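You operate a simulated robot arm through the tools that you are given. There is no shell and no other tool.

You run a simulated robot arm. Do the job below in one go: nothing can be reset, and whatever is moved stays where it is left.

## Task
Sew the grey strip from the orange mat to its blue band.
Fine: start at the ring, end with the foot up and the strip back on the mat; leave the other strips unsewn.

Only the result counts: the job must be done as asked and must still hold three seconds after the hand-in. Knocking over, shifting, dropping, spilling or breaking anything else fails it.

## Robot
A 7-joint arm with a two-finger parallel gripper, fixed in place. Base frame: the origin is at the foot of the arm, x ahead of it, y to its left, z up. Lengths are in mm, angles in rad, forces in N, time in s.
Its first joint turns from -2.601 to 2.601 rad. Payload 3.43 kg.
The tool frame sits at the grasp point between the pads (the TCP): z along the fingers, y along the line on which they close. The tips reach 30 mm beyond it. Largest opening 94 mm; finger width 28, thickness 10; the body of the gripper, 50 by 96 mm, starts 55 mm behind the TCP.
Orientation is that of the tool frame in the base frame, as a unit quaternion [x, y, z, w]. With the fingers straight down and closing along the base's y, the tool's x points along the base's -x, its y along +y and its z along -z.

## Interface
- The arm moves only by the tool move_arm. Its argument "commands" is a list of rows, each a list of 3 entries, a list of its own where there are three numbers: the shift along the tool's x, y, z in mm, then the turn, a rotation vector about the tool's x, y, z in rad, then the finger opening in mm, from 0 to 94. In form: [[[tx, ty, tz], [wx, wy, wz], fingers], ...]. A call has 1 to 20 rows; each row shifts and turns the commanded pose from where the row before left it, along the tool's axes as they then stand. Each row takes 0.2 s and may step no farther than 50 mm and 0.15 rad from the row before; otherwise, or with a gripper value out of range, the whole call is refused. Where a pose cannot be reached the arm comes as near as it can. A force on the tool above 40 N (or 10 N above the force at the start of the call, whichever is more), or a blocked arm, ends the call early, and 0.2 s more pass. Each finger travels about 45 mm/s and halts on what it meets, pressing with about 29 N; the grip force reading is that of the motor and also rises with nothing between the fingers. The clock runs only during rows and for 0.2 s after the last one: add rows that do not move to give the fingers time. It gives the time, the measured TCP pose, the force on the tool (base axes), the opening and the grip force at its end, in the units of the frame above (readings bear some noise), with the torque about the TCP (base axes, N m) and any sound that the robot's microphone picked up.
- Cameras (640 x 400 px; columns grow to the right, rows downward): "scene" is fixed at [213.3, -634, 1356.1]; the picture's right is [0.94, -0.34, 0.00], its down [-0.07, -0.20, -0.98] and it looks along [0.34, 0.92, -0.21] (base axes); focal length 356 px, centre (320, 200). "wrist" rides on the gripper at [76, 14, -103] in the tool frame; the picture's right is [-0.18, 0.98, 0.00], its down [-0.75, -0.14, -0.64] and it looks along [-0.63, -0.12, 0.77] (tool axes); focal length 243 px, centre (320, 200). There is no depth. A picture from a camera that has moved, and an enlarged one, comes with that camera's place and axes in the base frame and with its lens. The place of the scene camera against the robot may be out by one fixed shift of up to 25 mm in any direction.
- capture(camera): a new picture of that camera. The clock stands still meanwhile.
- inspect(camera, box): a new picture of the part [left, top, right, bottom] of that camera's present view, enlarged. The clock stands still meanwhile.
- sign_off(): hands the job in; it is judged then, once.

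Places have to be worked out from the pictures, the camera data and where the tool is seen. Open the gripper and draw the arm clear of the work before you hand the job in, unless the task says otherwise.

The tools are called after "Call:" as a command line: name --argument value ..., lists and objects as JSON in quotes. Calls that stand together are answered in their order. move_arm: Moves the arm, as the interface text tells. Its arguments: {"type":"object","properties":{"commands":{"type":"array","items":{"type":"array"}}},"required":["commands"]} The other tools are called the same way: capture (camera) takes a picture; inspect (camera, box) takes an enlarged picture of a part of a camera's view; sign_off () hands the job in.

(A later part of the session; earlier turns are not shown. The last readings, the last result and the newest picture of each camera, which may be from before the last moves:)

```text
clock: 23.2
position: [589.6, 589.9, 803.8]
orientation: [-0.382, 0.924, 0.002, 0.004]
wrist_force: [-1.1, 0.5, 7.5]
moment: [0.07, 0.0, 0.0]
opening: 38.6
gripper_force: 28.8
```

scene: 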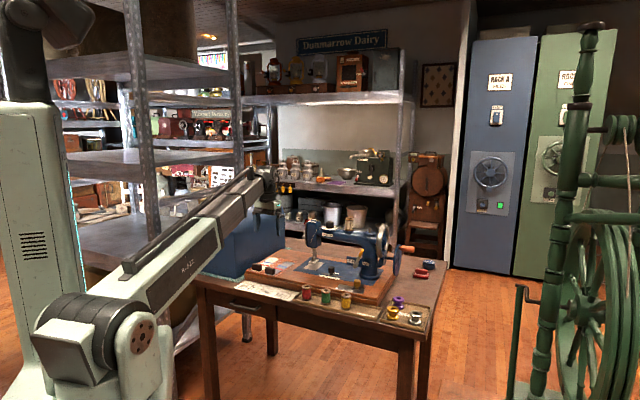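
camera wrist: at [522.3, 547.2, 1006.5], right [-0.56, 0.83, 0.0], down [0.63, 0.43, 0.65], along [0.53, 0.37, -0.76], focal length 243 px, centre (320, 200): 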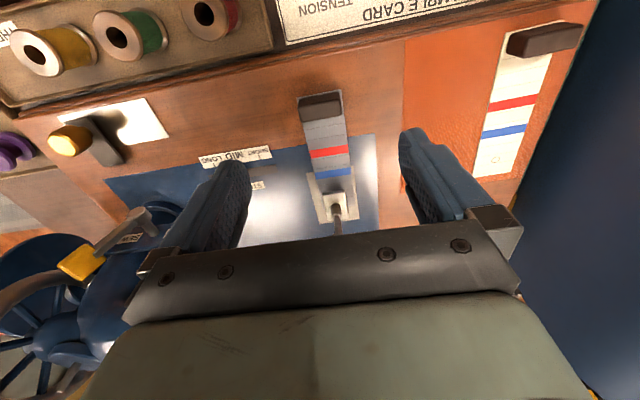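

Touching the bed again at a≈-0.2, f≈834. I release, rise, and re-measure.

Call:
move_arm --commands '[[[0, 0, -0.5], [0, 0, 0], 30], [[0, 0, 0], [0, 0, 0], 45], [[0, 0, 0], [0, 0, 0], 60], [[0, 0, 0], [0, 0, 0], 60], [[0, 0, -20], [0, 0, 0], 60], [[0, 0, -40], [0, 0, 0], 80], [[0, 0, -40], [0, 0, 0], 94], [[0, 0, 0], [0, 0, 0], 94], [[0, 0, 0], [0, 0, 0], 94]]'

Call:
inspect --camera "wrist" --box '[290, 160, 370, 240]'

Call:
inspect --camera "wrist" --box '[250, 80, 410, 240]'

Call:
inspect --camera "scene" --box '[300, 245, 332, 275]'

```text
clock: 25.2
position: [589.7, 589.0, 902.8]
orientation: [-0.383, 0.924, 0.001, 0.004]
wrist_force: [0.2, 0.2, 0.1]
moment: [0.03, -0.01, 0.0]
opening: 94.2
gripper_force: 0.0
```

```text
5.00 times, centred on (330, 200) of wrist
camera zoom: at [526.6, 546.0, 1005.7], right [-0.56, 0.83, 0.0], down [0.63, 0.43, 0.65], along [0.53, 0.37, -0.76], focal length 1213 px, centre (270, 200)
```

zoom: 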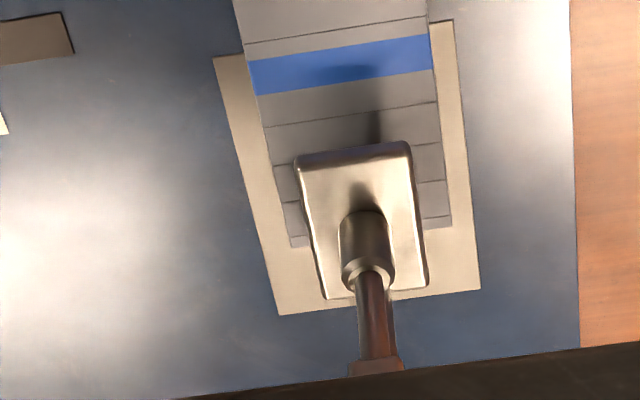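

```text
2.50 times, centred on (330, 160) of wrist
camera zoom: at [526.6, 546.0, 1005.7], right [-0.56, 0.83, 0.0], down [0.63, 0.43, 0.65], along [0.53, 0.37, -0.76], focal length 606 px, centre (295, 300)
```

zoom: 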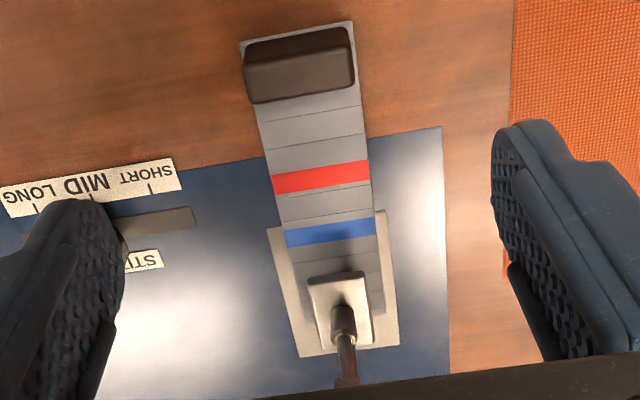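

```text
13.33 times, centred on (316, 260) of scene
camera zoom: at [213.3, -634.0, 1356.1], right [0.94, -0.34, 0.0], down [-0.07, -0.2, -0.98], along [0.34, 0.92, -0.21], focal length 4753 px, centre (373, -600)
```

zoom: 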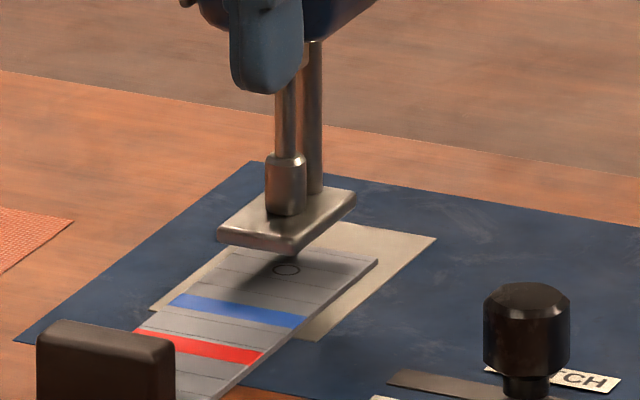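

Both views now put the ring within about 1 mm of the needle and the strip square to the feed. The lever's hub is at about (639, 706, 889) and its red knob at about (675, 742, 928), leaning back (FOOT UP). I rise and turn the gripper so the fingers close front-to-back, with the camera on the left, for straddling the knob.

Call:
move_arm --commands '[[[0, 0, -40], [0, 0, 0], 94], [[0, 0, -40], [0, 0, 0], 80], [[0, 0, -40], [0, 0, 0], 60], [[0, 0, 0], [0, 0, 0.14], 60], [[0, 0, 0], [0, 0, 0.14], 60], [[0, 0, 0], [0, 0, 0.14], 60], [[0, 0, 0], [0, 0, 0.14], 60], [[0, 0, 0], [0, 0, 0.14], 60], [[0, 0, 0], [0, 0, 0.14], 60], [[0, 0, 0], [0, 0, 0.14], 60], [[0, 0, 0], [0, 0, 0.14], 60], [[0, 0, 0], [0, 0, 0.14], 60], [[0, 0, 0], [0, 0, 0.14], 60], [[0, 0, 0], [0, 0, 0.14], 60], [[0, 0, 0], [0, 0, 0.031], 60], [[0, 0, 0], [0, 0, 0], 60]]'

Call:
capture --camera "wrist"

Call:
capture --camera "scene"

```text
clock: 28.6
position: [587.1, 588.6, 1025.5]
orientation: [0.383, 0.924, 0.002, 0.001]
wrist_force: [0.1, -1.1, 0.0]
moment: [-0.03, 0.01, -0.02]
opening: 60.1
gripper_force: 0.0
```

```text
taken
camera wrist: at [544.7, 653.1, 1127.5], right [0.83, 0.56, 0.01], down [0.43, -0.64, 0.64], along [0.37, -0.53, -0.77], focal length 243 px, centre (320, 200)
```

wrist: 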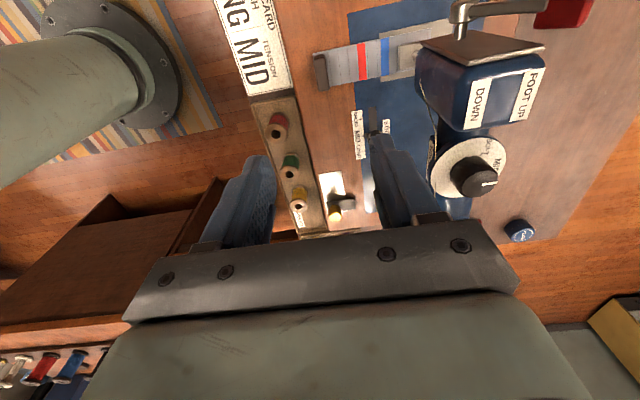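

```text
taken
```

scene: 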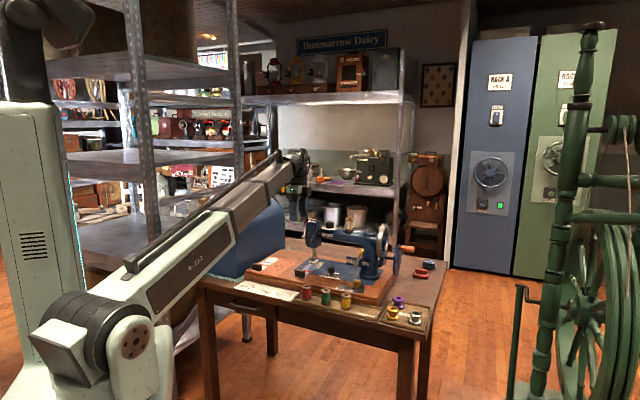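

Yaw is now 135°, camera on the machine's left. I move left of the head and backward over the lever at a safe height and look.

Call:
move_arm --commands '[[[25, 0, 0], [0, 0, 0], 60], [[27, 0, 0], [0, 0, 0], 60], [[0, 45, 0], [0, 0, 0], 60], [[0, 45, 0], [0, 0, 0], 60], [[0, 40, 0], [0, 0, 0], 60], [[0, 0, 0], [0, 0, 0], 60]]'

Call:
capture --camera "wrist"

Call:
inspect --camera "scene" --box '[270, 190, 366, 270]'

```text
clock: 30.0
position: [645.5, 715.6, 1025.5]
orientation: [0.382, 0.924, 0.003, 0.002]
wrist_force: [0.0, 0.7, 0.1]
moment: [-0.01, 0.0, 0.0]
opening: 60.1
gripper_force: 0.1
```

```text
taken
camera wrist: at [601.3, 779.7, 1128.0], right [0.83, 0.56, 0.01], down [0.43, -0.64, 0.64], along [0.37, -0.53, -0.77], focal length 243 px, centre (320, 200)
```

wrist: 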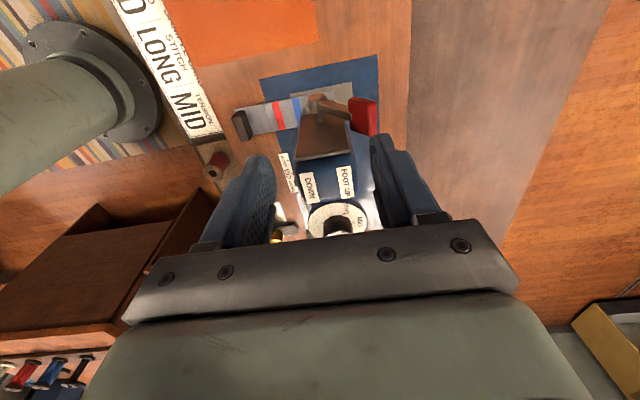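

```text
5.00 times, centred on (318, 230) of scene
camera zoom: at [213.3, -634.0, 1356.1], right [0.94, -0.34, 0.0], down [-0.07, -0.2, -0.98], along [0.34, 0.92, -0.21], focal length 1782 px, centre (330, 50)
```

zoom: 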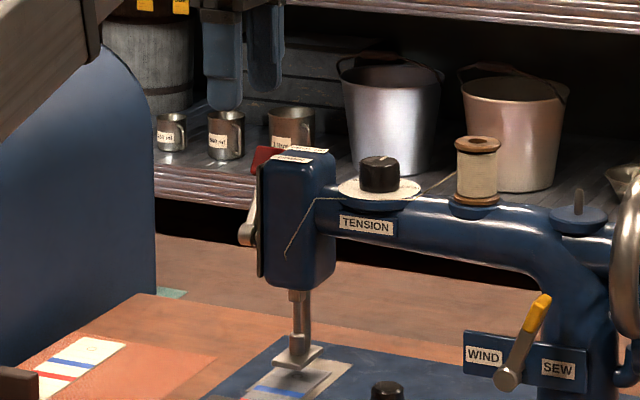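

I enlarge the lever area.

Call:
inspect --camera "wrist" --box '[260, 70, 420, 240]'

Call:
inspect --camera "scene" --box '[300, 205, 348, 245]'

```text
2.35 times, centred on (340, 155) of wrist
camera zoom: at [601.3, 779.7, 1128.0], right [0.83, 0.56, 0.01], down [0.43, -0.64, 0.64], along [0.37, -0.53, -0.77], focal length 571 px, centre (273, 306)
```

zoom: 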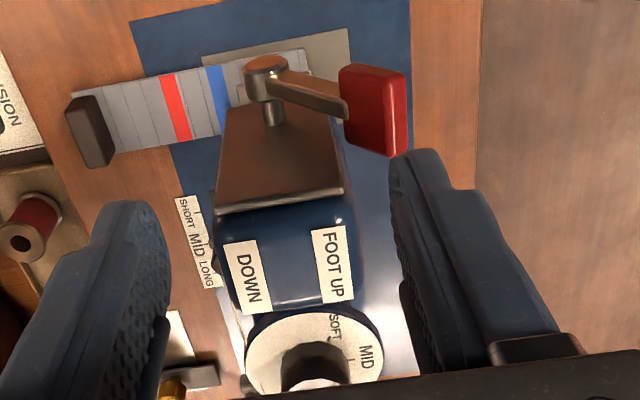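

```text
10.00 times, centred on (324, 225) of scene
camera zoom: at [213.3, -634.0, 1356.1], right [0.94, -0.34, 0.0], down [-0.07, -0.2, -0.98], along [0.34, 0.92, -0.21], focal length 3564 px, centre (280, -50)
```

zoom: 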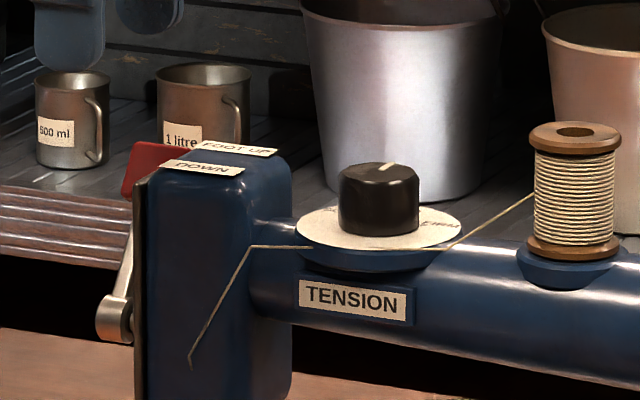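

The red knob is at about f=1000, a=-46, z=929. I move the open fork over it and lower so the tips end about 8 mm below the knob's centre, on either side of it.

Call:
move_arm --commands '[[[0, 19, 0], [0, 0, 0], 60], [[0, 19, 0], [0, 0, 0], 60], [[0, 0, 20], [0, 0, 0], 60], [[0, 0, 20], [0, 0, 0], 60], [[0, 0, 0], [0, 0, 0], 60]]'

Call:
capture --camera "wrist"

Call:
inspect --camera "scene" --box '[290, 190, 354, 245]'

```text
clock: 31.2
position: [670.9, 744.8, 985.2]
orientation: [0.383, 0.924, 0.003, 0.001]
wrist_force: [-0.2, -0.5, -0.8]
moment: [-0.03, 0.02, -0.01]
opening: 60.0
gripper_force: 0.1
```

```text
taken
camera wrist: at [627.3, 809.0, 1088.6], right [0.83, 0.56, 0.01], down [0.43, -0.64, 0.64], along [0.37, -0.53, -0.77], focal length 243 px, centre (320, 200)
```

wrist: 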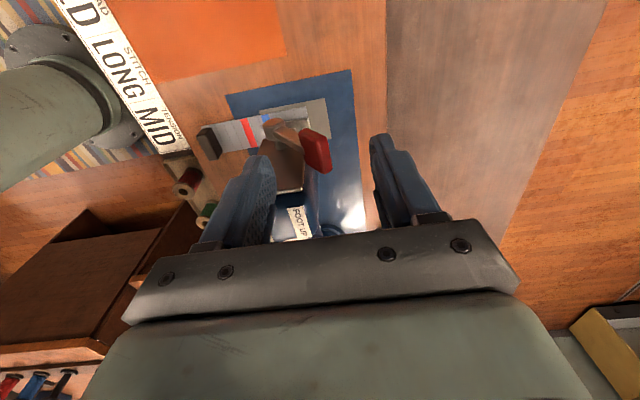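

```text
7.27 times, centred on (322, 218) of scene
camera zoom: at [213.3, -634.0, 1356.1], right [0.94, -0.34, 0.0], down [-0.07, -0.2, -0.98], along [0.34, 0.92, -0.21], focal length 2592 px, centre (306, 73)
```

zoom: 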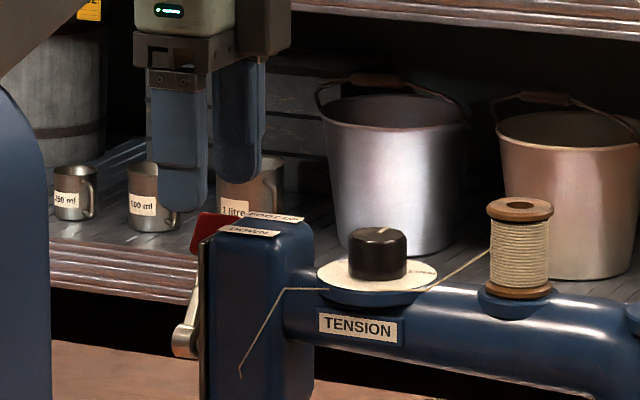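

No reach trouble. I lower another 33 mm to z≈952, so the knob stands between the fingers.

Call:
move_arm --commands '[[[-3, 0, 12], [0, 0, 0], 60], [[0, 0, 11], [0, 0, 0], 60], [[0, 0, 10], [0, 0, 0], 60], [[0, 0, 0], [0, 0, 0], 60]]'

Call:
capture --camera "wrist"

Call:
inspect --camera "scene" --box '[290, 200, 338, 240]'

```text
clock: 32.2
position: [673.2, 743.0, 952.3]
orientation: [0.382, 0.924, 0.003, 0.001]
wrist_force: [0.1, -0.3, -0.5]
moment: [0.02, 0.02, -0.02]
opening: 60.1
gripper_force: 0.1
```

```text
taken
camera wrist: at [629.0, 806.7, 1055.2], right [0.83, 0.56, 0.01], down [0.43, -0.64, 0.64], along [0.37, -0.53, -0.77], focal length 243 px, centre (320, 200)
```

wrist: 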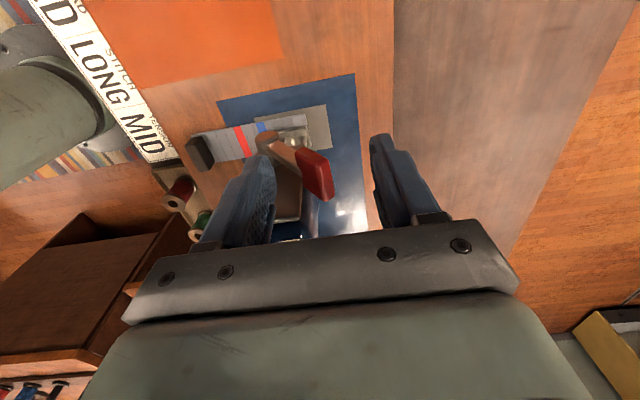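

```text
10.00 times, centred on (314, 220) of scene
camera zoom: at [213.3, -634.0, 1356.1], right [0.94, -0.34, 0.0], down [-0.07, -0.2, -0.98], along [0.34, 0.92, -0.21], focal length 3564 px, centre (380, 0)
```

zoom: 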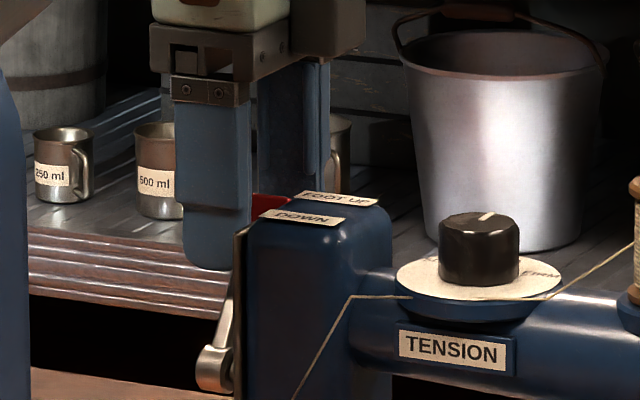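

The knob stands between the fingers. I narrow the fork and carry the knob forward along its arc, first half, then check the foot.

Call:
move_arm --commands '[[[0, 0, 0], [0, 0, 0], 48], [[0, -9, -4.5], [0, 0, 0], 46], [[0, -9, -4.5], [0, 0, 0], 46], [[0, -8, -4.5], [0, 0, 0], 46], [[0, -8, -4], [0, 0, 0], 46], [[0, -8, -2.5], [0, 0, 0], 46], [[0, -7, -2], [0, 0, 0], 46], [[0, 0, 0], [0, 0, 0], 46]]'

Call:
capture --camera "wrist"

Call:
inspect --camera "scene" --box '[290, 205, 346, 275]'

```text
clock: 34.0
position: [638.1, 708.4, 973.4]
orientation: [0.382, 0.924, 0.003, 0.001]
wrist_force: [-0.1, 0.1, 0.2]
moment: [0.02, 0.01, 0.0]
opening: 45.8
gripper_force: 0.1
```

```text
taken
camera wrist: at [594.4, 772.6, 1077.1], right [0.83, 0.56, 0.01], down [0.43, -0.64, 0.64], along [0.37, -0.53, -0.77], focal length 243 px, centre (320, 200)
```

wrist: 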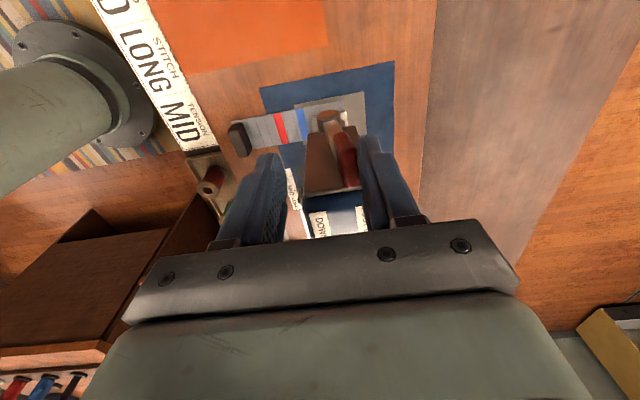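

```text
5.71 times, centred on (318, 240) of scene
camera zoom: at [213.3, -634.0, 1356.1], right [0.94, -0.34, 0.0], down [-0.07, -0.2, -0.98], along [0.34, 0.92, -0.21], focal length 2037 px, centre (331, -29)
```

zoom: 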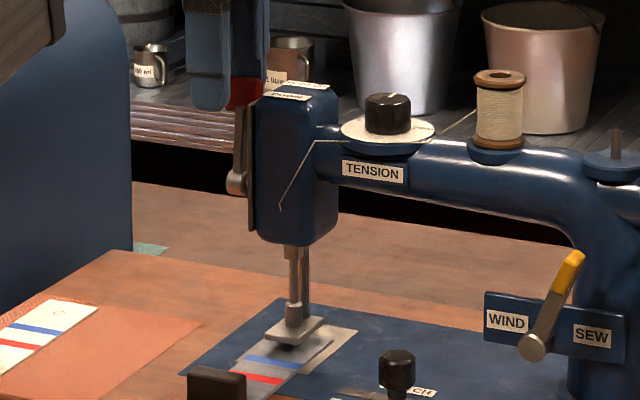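

The lever follows the back finger and is nearly upright. I continue over the top toward DOWN.

Call:
move_arm --commands '[[[0, -8, -0.5], [0, 0, 0], 46], [[0, -8, 0.5], [0, 0, 0], 46], [[0, -8, 1.5], [0, 0, 0], 46], [[0, -8, 2.5], [0, 0, 0], 46], [[0, -7, 3.5], [0, 0, 0], 46], [[0, 0, 0], [0, 0, 0], 46]]'

Call:
capture --camera "wrist"

Call:
inspect --camera "scene" --box '[290, 205, 346, 275]'

```text
clock: 35.4
position: [610.9, 679.7, 965.6]
orientation: [0.382, 0.924, 0.003, 0.002]
wrist_force: [0.3, -0.2, 0.3]
moment: [-0.01, 0.01, -0.03]
opening: 45.8
gripper_force: 0.1
```

```text
taken
camera wrist: at [567.4, 744.4, 1068.5], right [0.83, 0.56, 0.01], down [0.43, -0.64, 0.64], along [0.37, -0.53, -0.77], focal length 243 px, centre (320, 200)
```

wrist: 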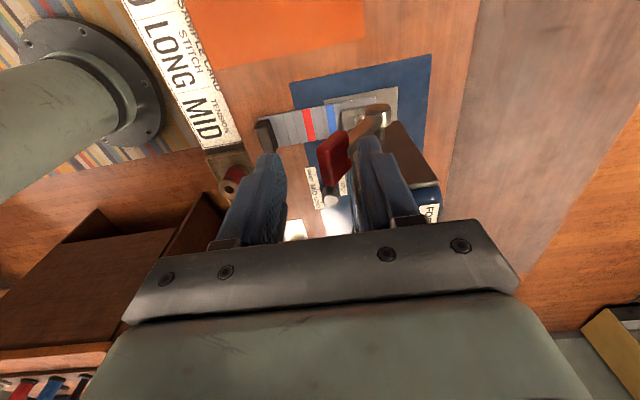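

```text
5.71 times, centred on (318, 240) of scene
camera zoom: at [213.3, -634.0, 1356.1], right [0.94, -0.34, 0.0], down [-0.07, -0.2, -0.98], along [0.34, 0.92, -0.21], focal length 2037 px, centre (331, -29)
```

zoom: 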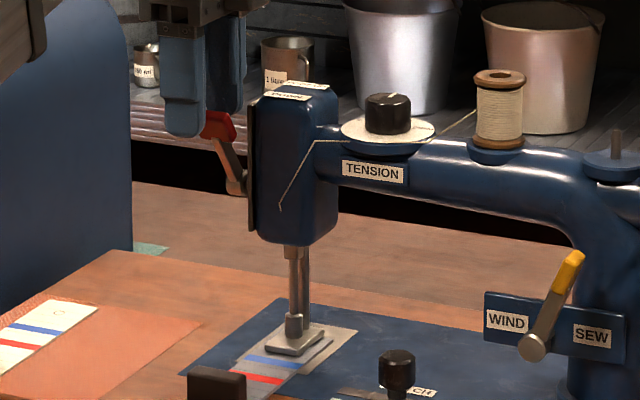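

The lever has swung over to the front and the foot has come down. I zoom in to see whether it is fully down on the strip.

Call:
inspect --camera "scene" --box '[300, 245, 332, 275]'

Call:
inspect --camera "wrist" --box '[240, 70, 440, 220]'

```text
13.33 times, centred on (316, 260) of scene
camera zoom: at [213.3, -634.0, 1356.1], right [0.94, -0.34, 0.0], down [-0.07, -0.2, -0.98], along [0.34, 0.92, -0.21], focal length 4753 px, centre (373, -600)
```

zoom: 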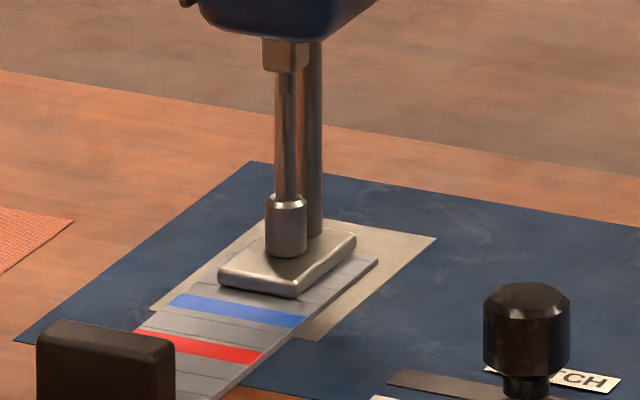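

```text
2.67 times, centred on (340, 145) of wrist
camera zoom: at [567.4, 744.4, 1068.5], right [0.83, 0.56, 0.01], down [0.43, -0.64, 0.64], along [0.37, -0.53, -0.77], focal length 647 px, centre (267, 347)
```

zoom: 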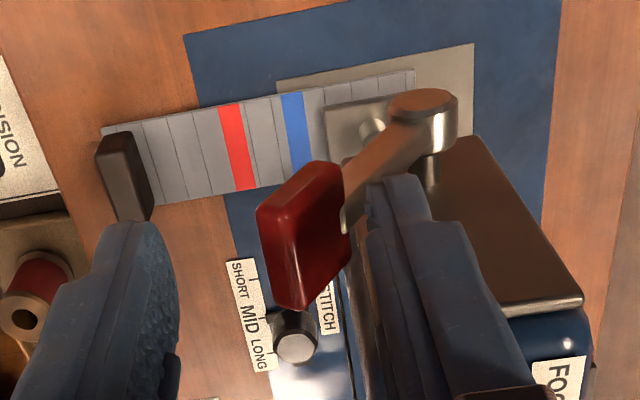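

The foot rests on the strip. Before cranking I want to see which bar carries the needle, so I lift off the knob and take a look at the foot from the left, under the head.

Call:
move_arm --commands '[[[0, 6, -15], [0, 0, 0], 60], [[0, 0, -25], [0, 0, 0], 80], [[0, 0, -25], [0, 0, 0], 94], [[33, 20, 0], [0, 0, 0], 94], [[33, 20, 0], [0, 0, 0], 94], [[0, 16, 25], [0, 0, 0], 94], [[0, 0, 40], [0, 0, 0], 94], [[0, 0, 40], [0, 0, 0], 94], [[0, 0, 0], [0, 0, 0], 94]]'

Call:
capture --camera "wrist"

Call:
inspect --camera "wrist" --box '[250, 140, 390, 240]'

```text
clock: 37.4
position: [606.1, 771.1, 924.7]
orientation: [0.383, 0.924, 0.003, 0.001]
wrist_force: [0.6, 1.1, 0.1]
moment: [0.02, 0.02, 0.03]
opening: 93.9
gripper_force: 0.0
```

```text
taken
camera wrist: at [562.6, 835.6, 1027.7], right [0.83, 0.56, 0.01], down [0.43, -0.64, 0.64], along [0.37, -0.53, -0.77], focal length 243 px, centre (320, 200)
```

wrist: 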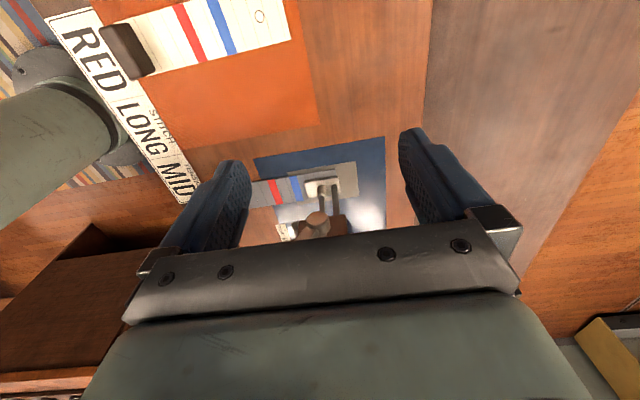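

```text
4.00 times, centred on (320, 190) of wrist
camera zoom: at [562.6, 835.6, 1027.7], right [0.83, 0.56, 0.01], down [0.43, -0.64, 0.64], along [0.37, -0.53, -0.77], focal length 970 px, centre (320, 240)
```

zoom: 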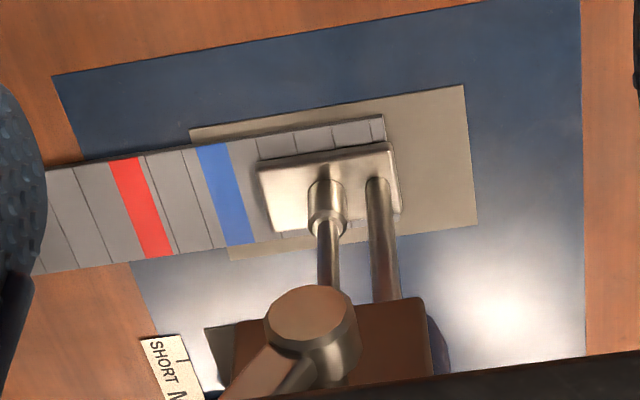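

The foot presses the strip with the needle bar at the foot's centre, and the ring is about 1.5 mm from it. Now for the crank: I rise high, come forward, and turn the gripper through 180° so that its camera will be on the outer (crank) side.

Call:
move_arm --commands '[[[0, 0, -40], [0, 0, 0], 94], [[0, 0, -40], [0, 0, 0], 94], [[0, -40, -40], [0, 0, 0], 94], [[0, -40, -35], [0, 0, 0], 94], [[0, -44, 0], [0, 0, 0], 94], [[-40, 0, 0], [0, 0, -0.14], 94], [[0, 0, 0], [0, 0, -0.14], 94], [[0, 0, 0], [0, 0, -0.14], 94], [[0, 0, 0], [0, 0, -0.14], 94], [[0, 0, 0], [0, 0, -0.14], 94], [[0, 0, 0], [0, 0, -0.14], 94], [[0, 0, 0], [0, 0, -0.14], 94], [[0, 0, 0], [0, 0, -0.14], 94], [[0, 0, 0], [0, 0, -0.14], 94], [[0, 0, 0], [0, 0, -0.14], 94], [[0, 0, 0], [0, 0, -0.14], 94], [[0, 0, 0], [0, 0, -0.031], 94], [[0, 0, 0], [0, 0, 0], 94]]'

```text
refused: row 3 steps farther than a row can; nothing moved
```

Row 3 stepped too far; I resend with smaller steps.

Call:
move_arm --commands '[[[0, 0, -40], [0, 0, 0], 94], [[0, 0, -40], [0, 0, 0], 94], [[0, -34, -34], [0, 0, 0], 94], [[0, -34, -34], [0, 0, 0], 94], [[0, -46, 0], [0, 0, 0], 94], [[-40, 0, 0], [0, 0, -0.14], 94], [[0, 0, 0], [0, 0, -0.14], 94], [[0, 0, 0], [0, 0, -0.14], 94], [[0, 0, 0], [0, 0, -0.14], 94], [[0, 0, 0], [0, 0, -0.14], 94], [[0, 0, 0], [0, 0, -0.14], 94], [[0, 0, 0], [0, 0, -0.14], 94], [[0, 0, 0], [0, 0, -0.14], 94], [[0, 0, 0], [0, 0, -0.14], 94], [[0, 0, 0], [0, 0, -0.14], 94], [[0, 0, 0], [0, 0, -0.14], 94], [[0, 0, 0], [0, 0, -0.031], 94], [[0, 0, 0], [0, 0, 0], 94]]'

```text
clock: 41.2
position: [555.6, 661.5, 1073.0]
orientation: [-0.384, 0.923, 0.001, 0.003]
wrist_force: [0.5, -1.0, 0.3]
moment: [-0.02, 0.02, 0.03]
opening: 94.1
gripper_force: 0.0
```

Now I travel along the front of the machine toward the crank, then turn on to yaw 315°.

Call:
move_arm --commands '[[[0, -46, 0], [0, 0, 0], 94], [[0, -46, 0], [0, 0, 0], 94], [[0, -46, 0], [0, 0, 0], 94], [[0, -46, 0], [0, 0, 0], 94], [[0, -46, 0], [0, 0, 0], 94], [[0, -46, 0], [0, 0, 0], 94], [[0, 0, 0], [0, 0, -0.14], 94], [[0, 0, 0], [0, 0, -0.14], 94], [[0, 0, 0], [0, 0, -0.14], 94], [[0, 0, 0], [0, 0, -0.14], 94], [[0, 0, 0], [0, 0, -0.14], 94], [[0, 0, 0], [0, 0, -0.14], 94], [[0, 0, 0], [0, 0, -0.14], 94], [[0, 0, 0], [0, 0, -0.14], 94], [[0, 0, 0], [0, 0, -0.14], 94], [[0, 0, 0], [0, 0, -0.14], 94], [[0, 0, 0], [0, 0, -0.14], 94], [[0, 0, 0], [0, 0, -0.031], 94], [[0, 0, 0], [0, 0, 0], 94]]'

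Call:
capture --camera "wrist"

Call:
capture --camera "scene"

```text
clock: 45.2
position: [751.5, 466.8, 1073.3]
orientation: [0.924, -0.382, 0.001, -0.003]
wrist_force: [0.2, -0.2, -0.3]
moment: [0.01, -0.03, -0.01]
opening: 94.0
gripper_force: 0.0
```

```text
taken
camera wrist: at [794.6, 403.0, 1177.0], right [-0.82, -0.57, -0.01], down [-0.44, 0.63, 0.64], along [-0.36, 0.53, -0.77], focal length 243 px, centre (320, 200)
```

wrist: 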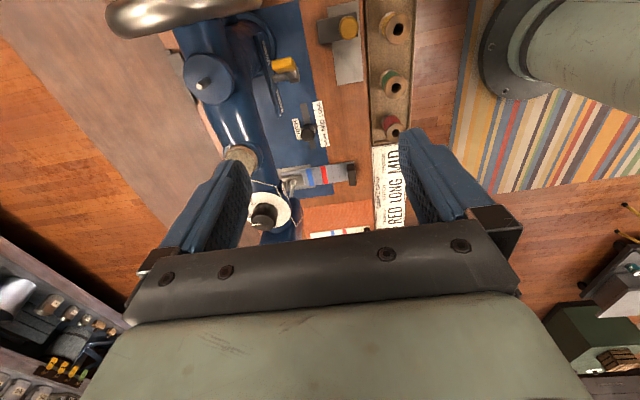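

```text
taken
```

scene: 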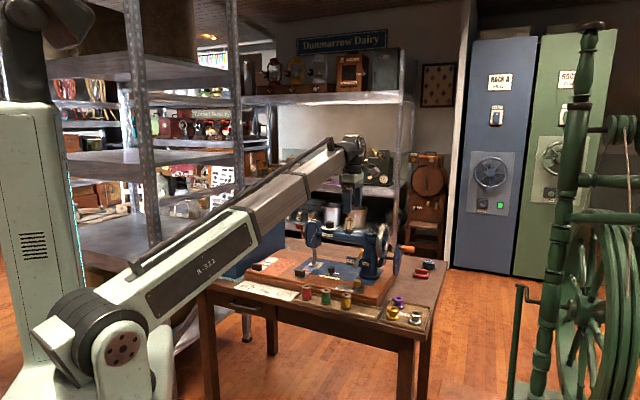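

Yaw 315° is reachable. I move to the right past the crank to look back at it.

Call:
move_arm --commands '[[[45, 0, 0], [0, 0, 0], 94], [[45, 0, 0], [0, 0, 0], 94], [[45, 0, 0], [0, 0, 0], 94], [[45, 0, 0], [0, 0, 0], 94], [[40, 0, 0], [0, 0, 0], 94], [[0, 0, 0], [0, 0, 0], 94]]'

Call:
capture --camera "wrist"

Call:
inspect --camera "scene" --box '[360, 205, 440, 285]'

```text
clock: 46.6
position: [906.0, 311.0, 1074.8]
orientation: [0.924, -0.383, 0.001, -0.003]
wrist_force: [0.3, -0.1, 0.2]
moment: [-0.01, -0.01, 0.02]
opening: 94.1
gripper_force: 0.0
```

```text
taken
camera wrist: at [949.8, 246.4, 1178.3], right [-0.83, -0.56, -0.01], down [-0.44, 0.63, 0.64], along [-0.36, 0.53, -0.77], focal length 243 px, centre (320, 200)
```

wrist: 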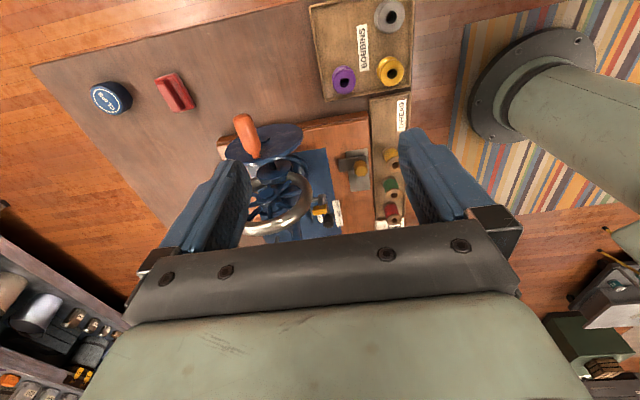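

```text
5.00 times, centred on (400, 245) of scene
camera zoom: at [213.3, -634.0, 1356.1], right [0.94, -0.34, 0.0], down [-0.07, -0.2, -0.98], along [0.34, 0.92, -0.21], focal length 1782 px, centre (-80, -25)
```

zoom: 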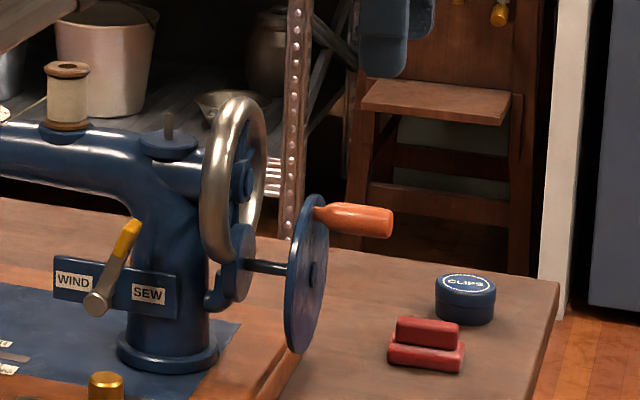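

I enlarge the crank in both views to locate the handle, disc and axis.

Call:
inspect --camera "wrist" --box '[190, 90, 370, 250]'

Call:
inspect --camera "scene" --box '[392, 235, 442, 280]'

```text
2.50 times, centred on (280, 170) of wrist
camera zoom: at [949.8, 246.4, 1178.3], right [-0.83, -0.56, -0.01], down [-0.44, 0.63, 0.64], along [-0.36, 0.53, -0.77], focal length 606 px, centre (420, 275)
```

zoom: 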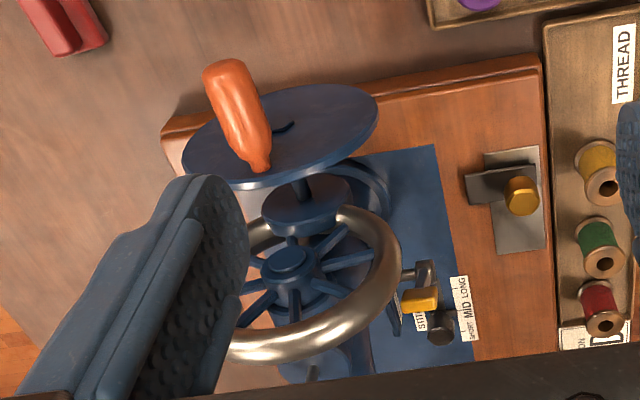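

```text
8.89 times, centred on (417, 258) of scene
camera zoom: at [213.3, -634.0, 1356.1], right [0.94, -0.34, 0.0], down [-0.07, -0.2, -0.98], along [0.34, 0.92, -0.21], focal length 3168 px, centre (-542, -311)
```

zoom: 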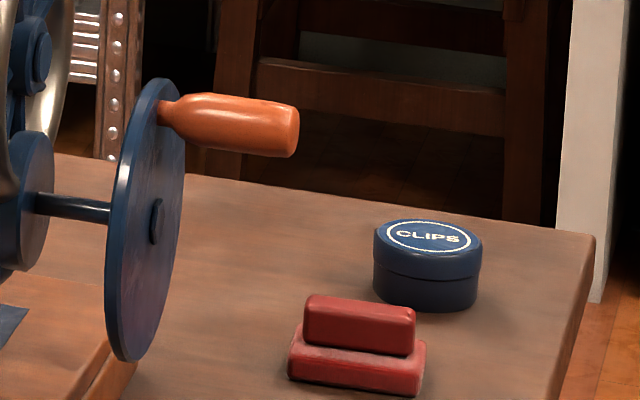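

Combining the views: crank axis at f≈956, z≈854; disc face at a≈355; handle (about 21 mm thick, a≈358–404) at the top, f≈957, z≈900, orbit radius about 47 mm. The far side of the orbit exceeds my vertical reach, so I tilt the tool 0.56 rad outward about the handle's axis and line up with the handle in a.

Call:
move_arm --commands '[[[-20, 0, 0], [0.14, 0, 0], 80], [[-19, 0, 0], [0.14, 0, 0], 60], [[0, 0, 0], [0.14, 0, 0], 50], [[0, 0, 0], [0.14, 0, 0], 50], [[0, 0, 0], [0, 0, 0], 50], [[0, 0, 0], [0, 0, 0], 50]]'

Call:
capture --camera "wrist"

Call:
capture --camera "scene"

```text
clock: 48.0
position: [877.9, 338.8, 1073.8]
orientation: [0.887, -0.367, 0.108, -0.259]
wrist_force: [0.1, -0.6, 0.0]
moment: [0.01, 0.01, 0.03]
opening: 49.9
gripper_force: 0.0
```

```text
taken
camera wrist: at [885.2, 237.6, 1153.8], right [-0.72, -0.46, -0.53], down [-0.69, 0.37, 0.62], along [-0.08, 0.81, -0.58], focal length 243 px, centre (320, 200)
```

wrist: 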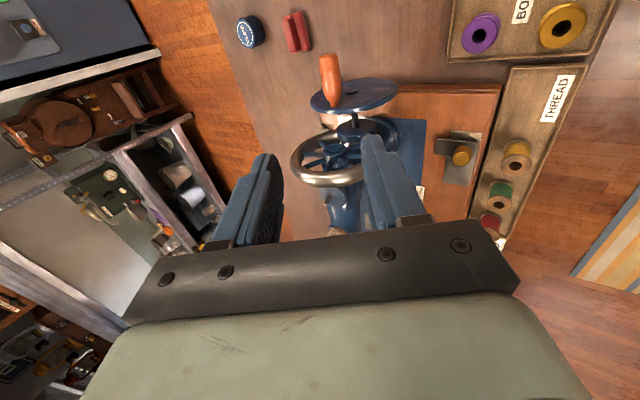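

```text
taken
```

scene: 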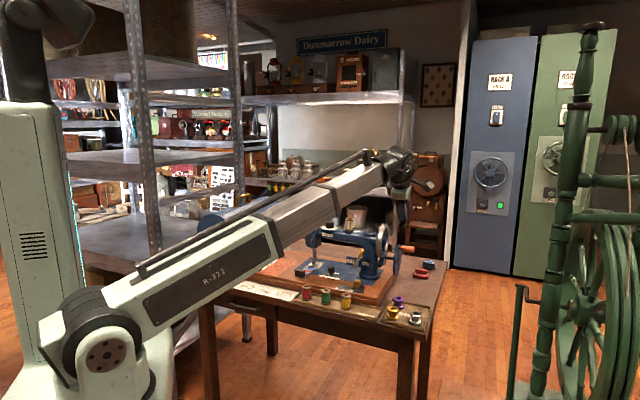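

The tilt works and the arm still has reach. I enlarge the handle here to triangulate it with the previous view.

Call:
inspect --camera "wrist" --box '[280, 30, 420, 150]'

Call:
inspect --camera "scene" --box '[180, 150, 440, 330]'

```text
3.33 times, centred on (350, 90) of wrist
camera zoom: at [885.2, 237.6, 1153.8], right [-0.72, -0.46, -0.53], down [-0.69, 0.37, 0.62], along [-0.08, 0.81, -0.58], focal length 809 px, centre (220, 567)
```

zoom: 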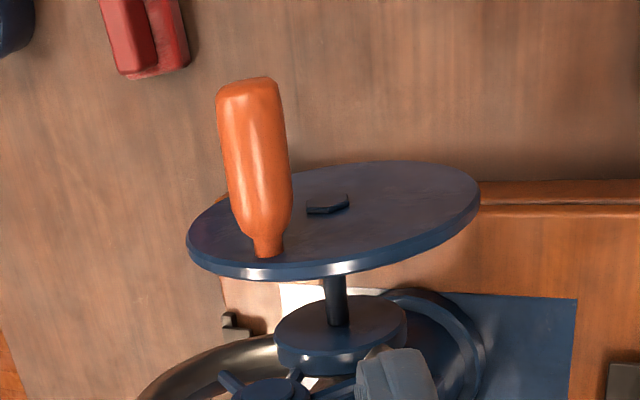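

```text
2.22 times, centred on (310, 240) of scene
camera zoom: at [213.3, -634.0, 1356.1], right [0.94, -0.34, 0.0], down [-0.07, -0.2, -0.98], along [0.34, 0.92, -0.21], focal length 792 px, centre (342, 111)
```

zoom: 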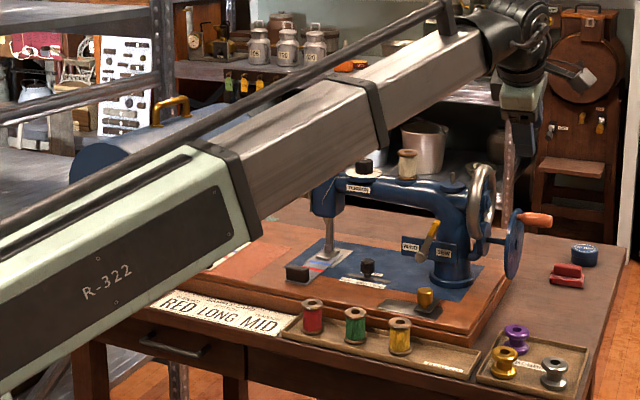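

The handle axis is near f≈957, z≈899 (a≈352–406). I move to a stand-off 75 mm short of the handle along the tool axis, at a≈391, with 50 mm opening.

Call:
move_arm --commands '[[[5, 6, 40], [0, 0, 0], 50], [[5, 5.5, 40], [0, 0, 0], 50], [[0, 0, 36], [0, 0, 0], 50], [[0, 0, 0], [0, 0, 0], 50]]'

Call:
capture --camera "wrist"

Call:
inspect --camera "scene" --box '[340, 150, 450, 290]'

Call:
capture --camera "scene"

```text
clock: 49.0
position: [922.6, 368.5, 971.9]
orientation: [0.887, -0.367, 0.108, -0.258]
wrist_force: [0.1, -0.4, 0.5]
moment: [0.0, -0.01, 0.0]
opening: 50.1
gripper_force: 0.0
```

```text
taken
camera wrist: at [930.3, 268.5, 1051.5], right [-0.72, -0.46, -0.53], down [-0.69, 0.37, 0.62], along [-0.08, 0.81, -0.58], focal length 243 px, centre (320, 200)
```

wrist: 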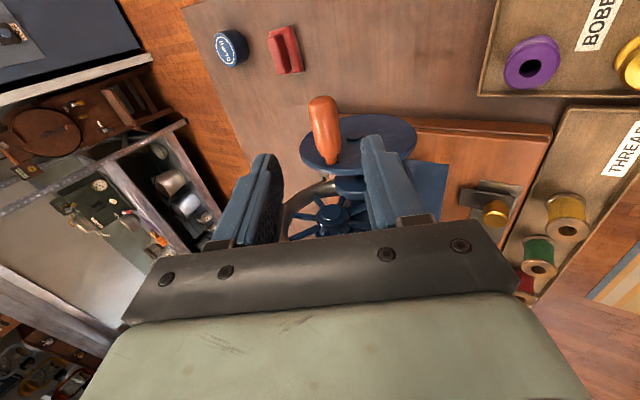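

```text
2.86 times, centred on (395, 220) of scene
camera zoom: at [213.3, -634.0, 1356.1], right [0.94, -0.34, 0.0], down [-0.07, -0.2, -0.98], along [0.34, 0.92, -0.21], focal length 1018 px, centre (106, 143)
```

zoom: 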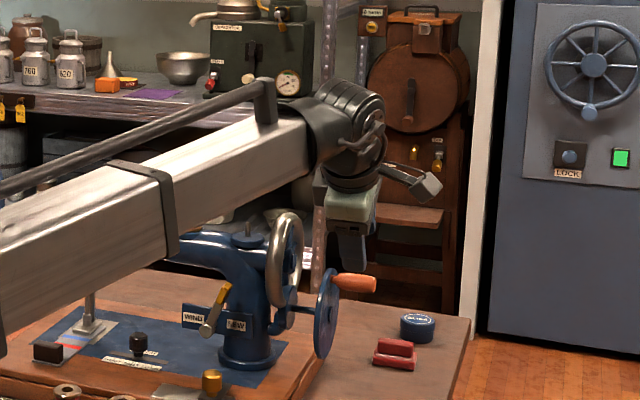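

```text
taken
```

scene: 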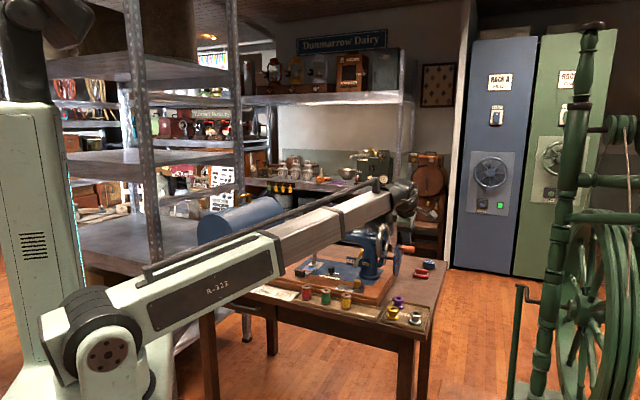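

Aligned within a few mm. I enlarge to measure the sideways offset of the handle against the tool axis.

Call:
inspect --camera "wrist" --box '[250, 70, 410, 230]'

```text
2.50 times, centred on (330, 150) of wrist
camera zoom: at [930.3, 268.5, 1051.5], right [-0.72, -0.46, -0.53], down [-0.69, 0.37, 0.62], along [-0.08, 0.81, -0.58], focal length 606 px, centre (295, 325)
```

zoom: 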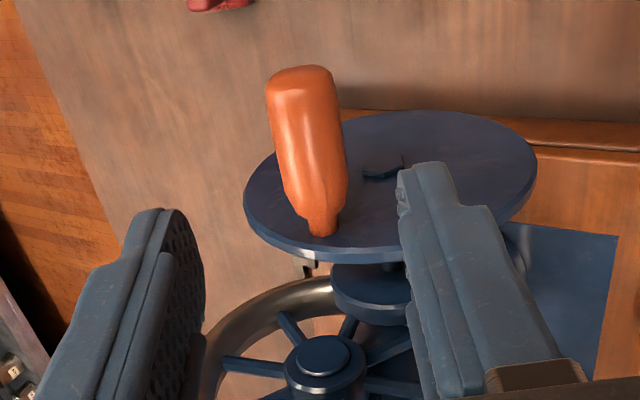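

The handle is about 4 mm off the tool axis and about 88 mm ahead. I correct by 4 mm and advance 78 mm so the handle sits between the pads.

Call:
move_arm --commands '[[[0, 3.8, 20], [0, 0, 0], 50], [[0, 0, 25], [0, 0, 0], 50], [[0, 0, 20], [0, 0, 0], 50], [[0, 0, 13], [0, 0, 0], 50], [[0, 0, 0], [0, 0, 0], 50]]'

Call:
inspect --camera "wrist" --box '[240, 90, 400, 240]'

Call:
inspect --camera "scene" --box '[370, 200, 450, 290]'

```text
clock: 50.2
position: [950.0, 395.3, 901.8]
orientation: [0.887, -0.367, 0.107, -0.259]
wrist_force: [0.5, 0.4, 0.2]
moment: [-0.01, -0.01, 0.0]
opening: 49.9
gripper_force: 0.1
```

```text
2.67 times, centred on (320, 165) of wrist
camera zoom: at [956.5, 295.2, 981.6], right [-0.72, -0.46, -0.53], down [-0.69, 0.37, 0.62], along [-0.08, 0.81, -0.58], focal length 647 px, centre (320, 293)
```

zoom: 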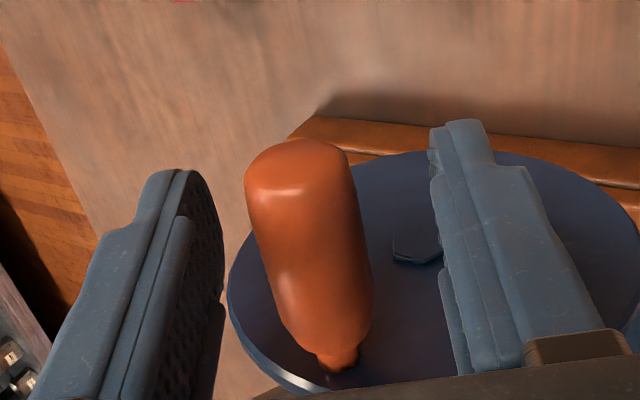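

```text
4.44 times, centred on (410, 245) of scene
camera zoom: at [213.3, -634.0, 1356.1], right [0.94, -0.34, 0.0], down [-0.07, -0.2, -0.98], along [0.34, 0.92, -0.21], focal length 1584 px, centre (-80, 0)
```

zoom: 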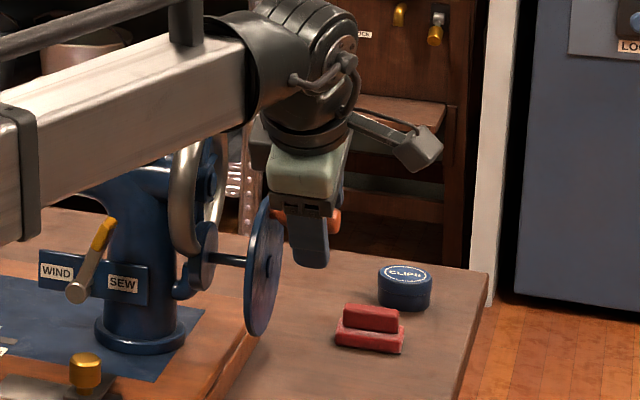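

The handle is nicely between the pads. I close on it.

Call:
move_arm --commands '[[[0, 0, 0], [0, 0, 0], 40], [[0, 0, 0], [0, 0, 0], 30], [[0, 0, 0], [0, 0, 0], 22], [[0, 0, 0], [0, 0, 0], 14], [[0, 0, 0], [0, 0, 0], 14], [[0, 0, 0], [0, 0, 0], 14]]'

Call:
inspect --camera "wrist" --box '[240, 90, 400, 240]'

Call:
inspect --camera "scene" --box '[300, 245, 332, 275]'

```text
clock: 51.6
position: [948.4, 394.9, 901.9]
orientation: [0.887, -0.368, 0.107, -0.259]
wrist_force: [-0.2, -0.5, 3.3]
moment: [0.06, 0.06, -0.01]
opening: 22.8
gripper_force: 44.8
```

```text
2.67 times, centred on (320, 165) of wrist
camera zoom: at [956.3, 295.1, 982.0], right [-0.72, -0.46, -0.53], down [-0.69, 0.37, 0.62], along [-0.08, 0.81, -0.58], focal length 647 px, centre (320, 293)
```

zoom: 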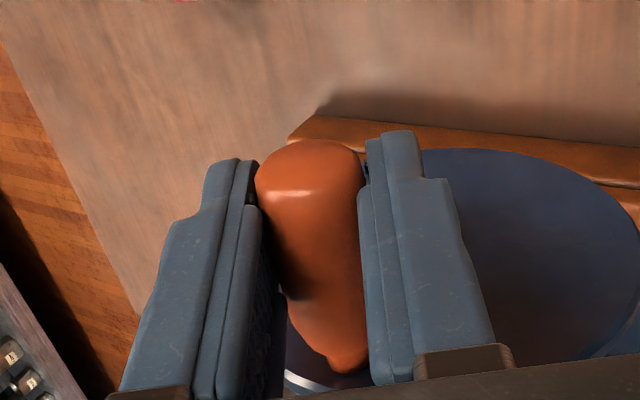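

```text
13.33 times, centred on (316, 260) of scene
camera zoom: at [213.3, -634.0, 1356.1], right [0.94, -0.34, 0.0], down [-0.07, -0.2, -0.98], along [0.34, 0.92, -0.21], focal length 4753 px, centre (373, -600)
```

zoom: 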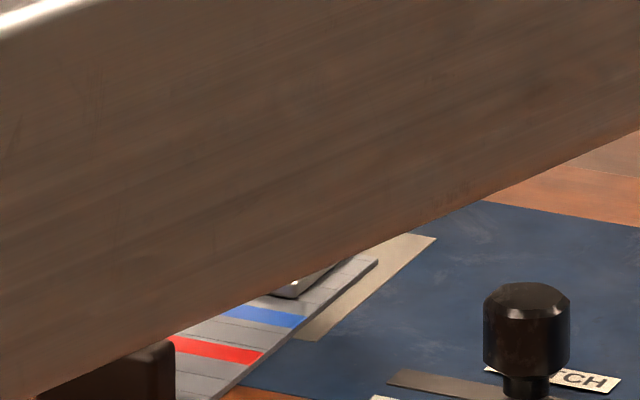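

Gripped on the handle. I test with a small turn (about 25°, handle away from the operator) and watch force, handwheel and needle.

Call:
move_arm --commands '[[[0, -4.3, 3.4], [0, 0, 0], 14], [[0, -4.2, 3.4], [0, 0, 0], 14], [[0, -3.2, 4], [0, 0, 0], 14], [[0, -3, 3.9], [0, 0, 0], 14], [[0, 0, 0], [0, 0, 0], 14]]'

Call:
capture --camera "wrist"

Call:
inspect --camera "scene" --box '[290, 205, 430, 290]'

```text
clock: 52.8
position: [964.6, 411.3, 899.7]
orientation: [0.886, -0.368, 0.108, -0.26]
wrist_force: [5.6, 4.8, 12.9]
moment: [0.52, 0.27, 0.37]
opening: 22.8
gripper_force: 44.7
```

```text
taken
camera wrist: at [971.9, 310.8, 977.7], right [-0.71, -0.46, -0.53], down [-0.69, 0.37, 0.62], along [-0.08, 0.81, -0.58], focal length 243 px, centre (320, 200)
```

wrist: 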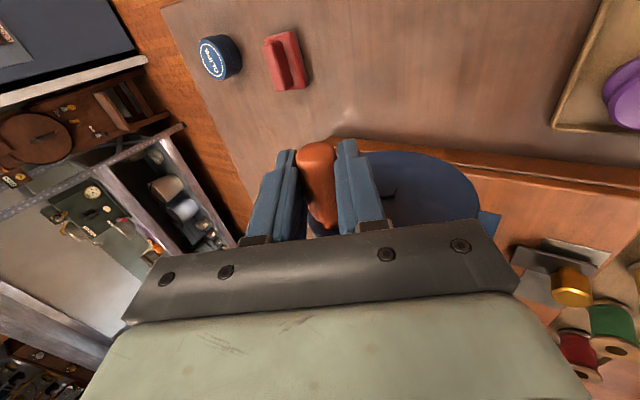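

```text
4.57 times, centred on (360, 248) of scene
camera zoom: at [213.3, -634.0, 1356.1], right [0.94, -0.34, 0.0], down [-0.07, -0.2, -0.98], along [0.34, 0.92, -0.21], focal length 1630 px, centre (137, -17)
```

zoom: 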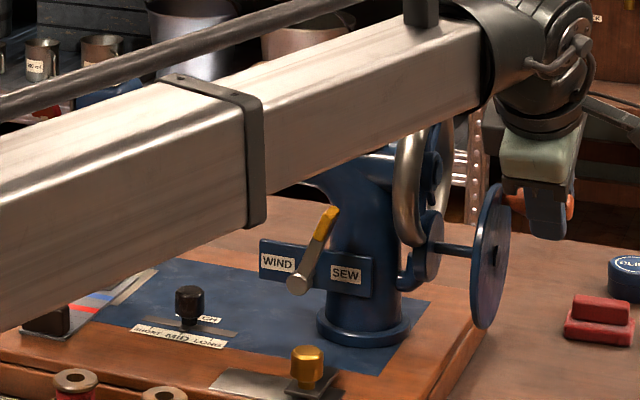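

The handle moved with moderate force (about 13 N upward), fitting a circle centred near f≈957, z≈854 in TCP terms with the handle starting at about 98°. I continue along that circle to 45° and re-fit.

Call:
move_arm --commands '[[[0, -3.8, 2.8], [0, 0, 0], 14], [[0, -3.7, 2.7], [0, 0, 0], 14], [[0, -3.2, 6.9], [0, 0, 0], 14], [[0, -1.9, 6.4], [0, 0, 0], 14], [[0, 0, 0], [0, 0, 0], 14]]'

Call:
inspect --camera "scene" --box '[270, 230, 340, 290]'

```text
clock: 54.0
position: [977.6, 424.2, 885.9]
orientation: [0.888, -0.367, 0.106, -0.255]
wrist_force: [-22.6, -13.2, -24.2]
moment: [-1.02, -0.45, -0.75]
opening: 22.7
gripper_force: 44.9
```

```text
6.67 times, centred on (305, 260) of scene
camera zoom: at [213.3, -634.0, 1356.1], right [0.94, -0.34, 0.0], down [-0.07, -0.2, -0.98], along [0.34, 0.92, -0.21], focal length 2376 px, centre (420, -200)
```

zoom: 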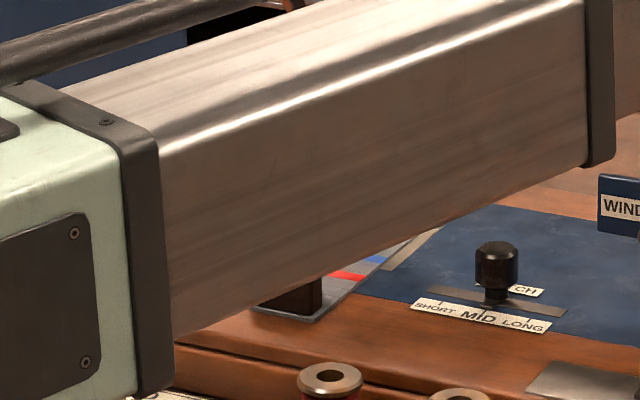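

The force now pulls inward (about 35 N), so the orbit is smaller: a refit gives centre (957, 858) and R≈44. I continue on this circle to 0°.

Call:
move_arm --commands '[[[0, 0.6, 9.3], [0, 0, 0], 14], [[0, 1.05, 7.6], [0, 0, 0], 14], [[0, 2.3, 7.3], [0, 0, 0], 14], [[0, 3.5, 6.9], [0, 0, 0], 14], [[0, 0, 0], [0, 0, 0], 14]]'

Call:
inspect --camera "wrist" --box '[230, 90, 430, 250]'

```text
clock: 55.3
position: [984.8, 430.1, 863.4]
orientation: [0.887, -0.368, 0.106, -0.26]
wrist_force: [-7.4, -9.6, 14.9]
moment: [-0.34, 0.77, 0.07]
opening: 22.6
gripper_force: 45.2
stopped in row 5: the force on the tool passed its limit at 46 N (the readings are from after the stop); the commanded pose is now the measured one
```

```text
2.50 times, centred on (330, 170) of wrist
camera zoom: at [991.7, 330.2, 942.0], right [-0.72, -0.45, -0.53], down [-0.69, 0.37, 0.62], along [-0.08, 0.81, -0.58], focal length 606 px, centre (295, 275)
```

zoom: 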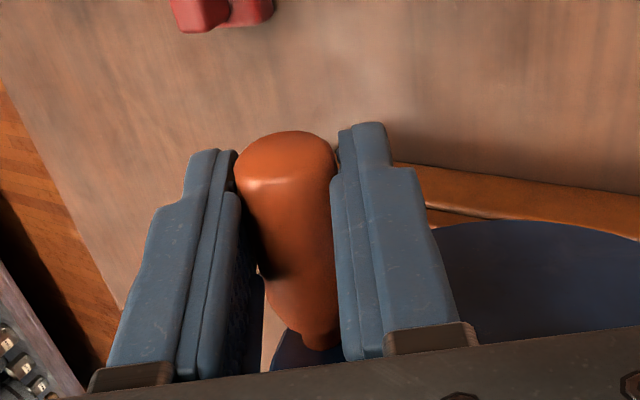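

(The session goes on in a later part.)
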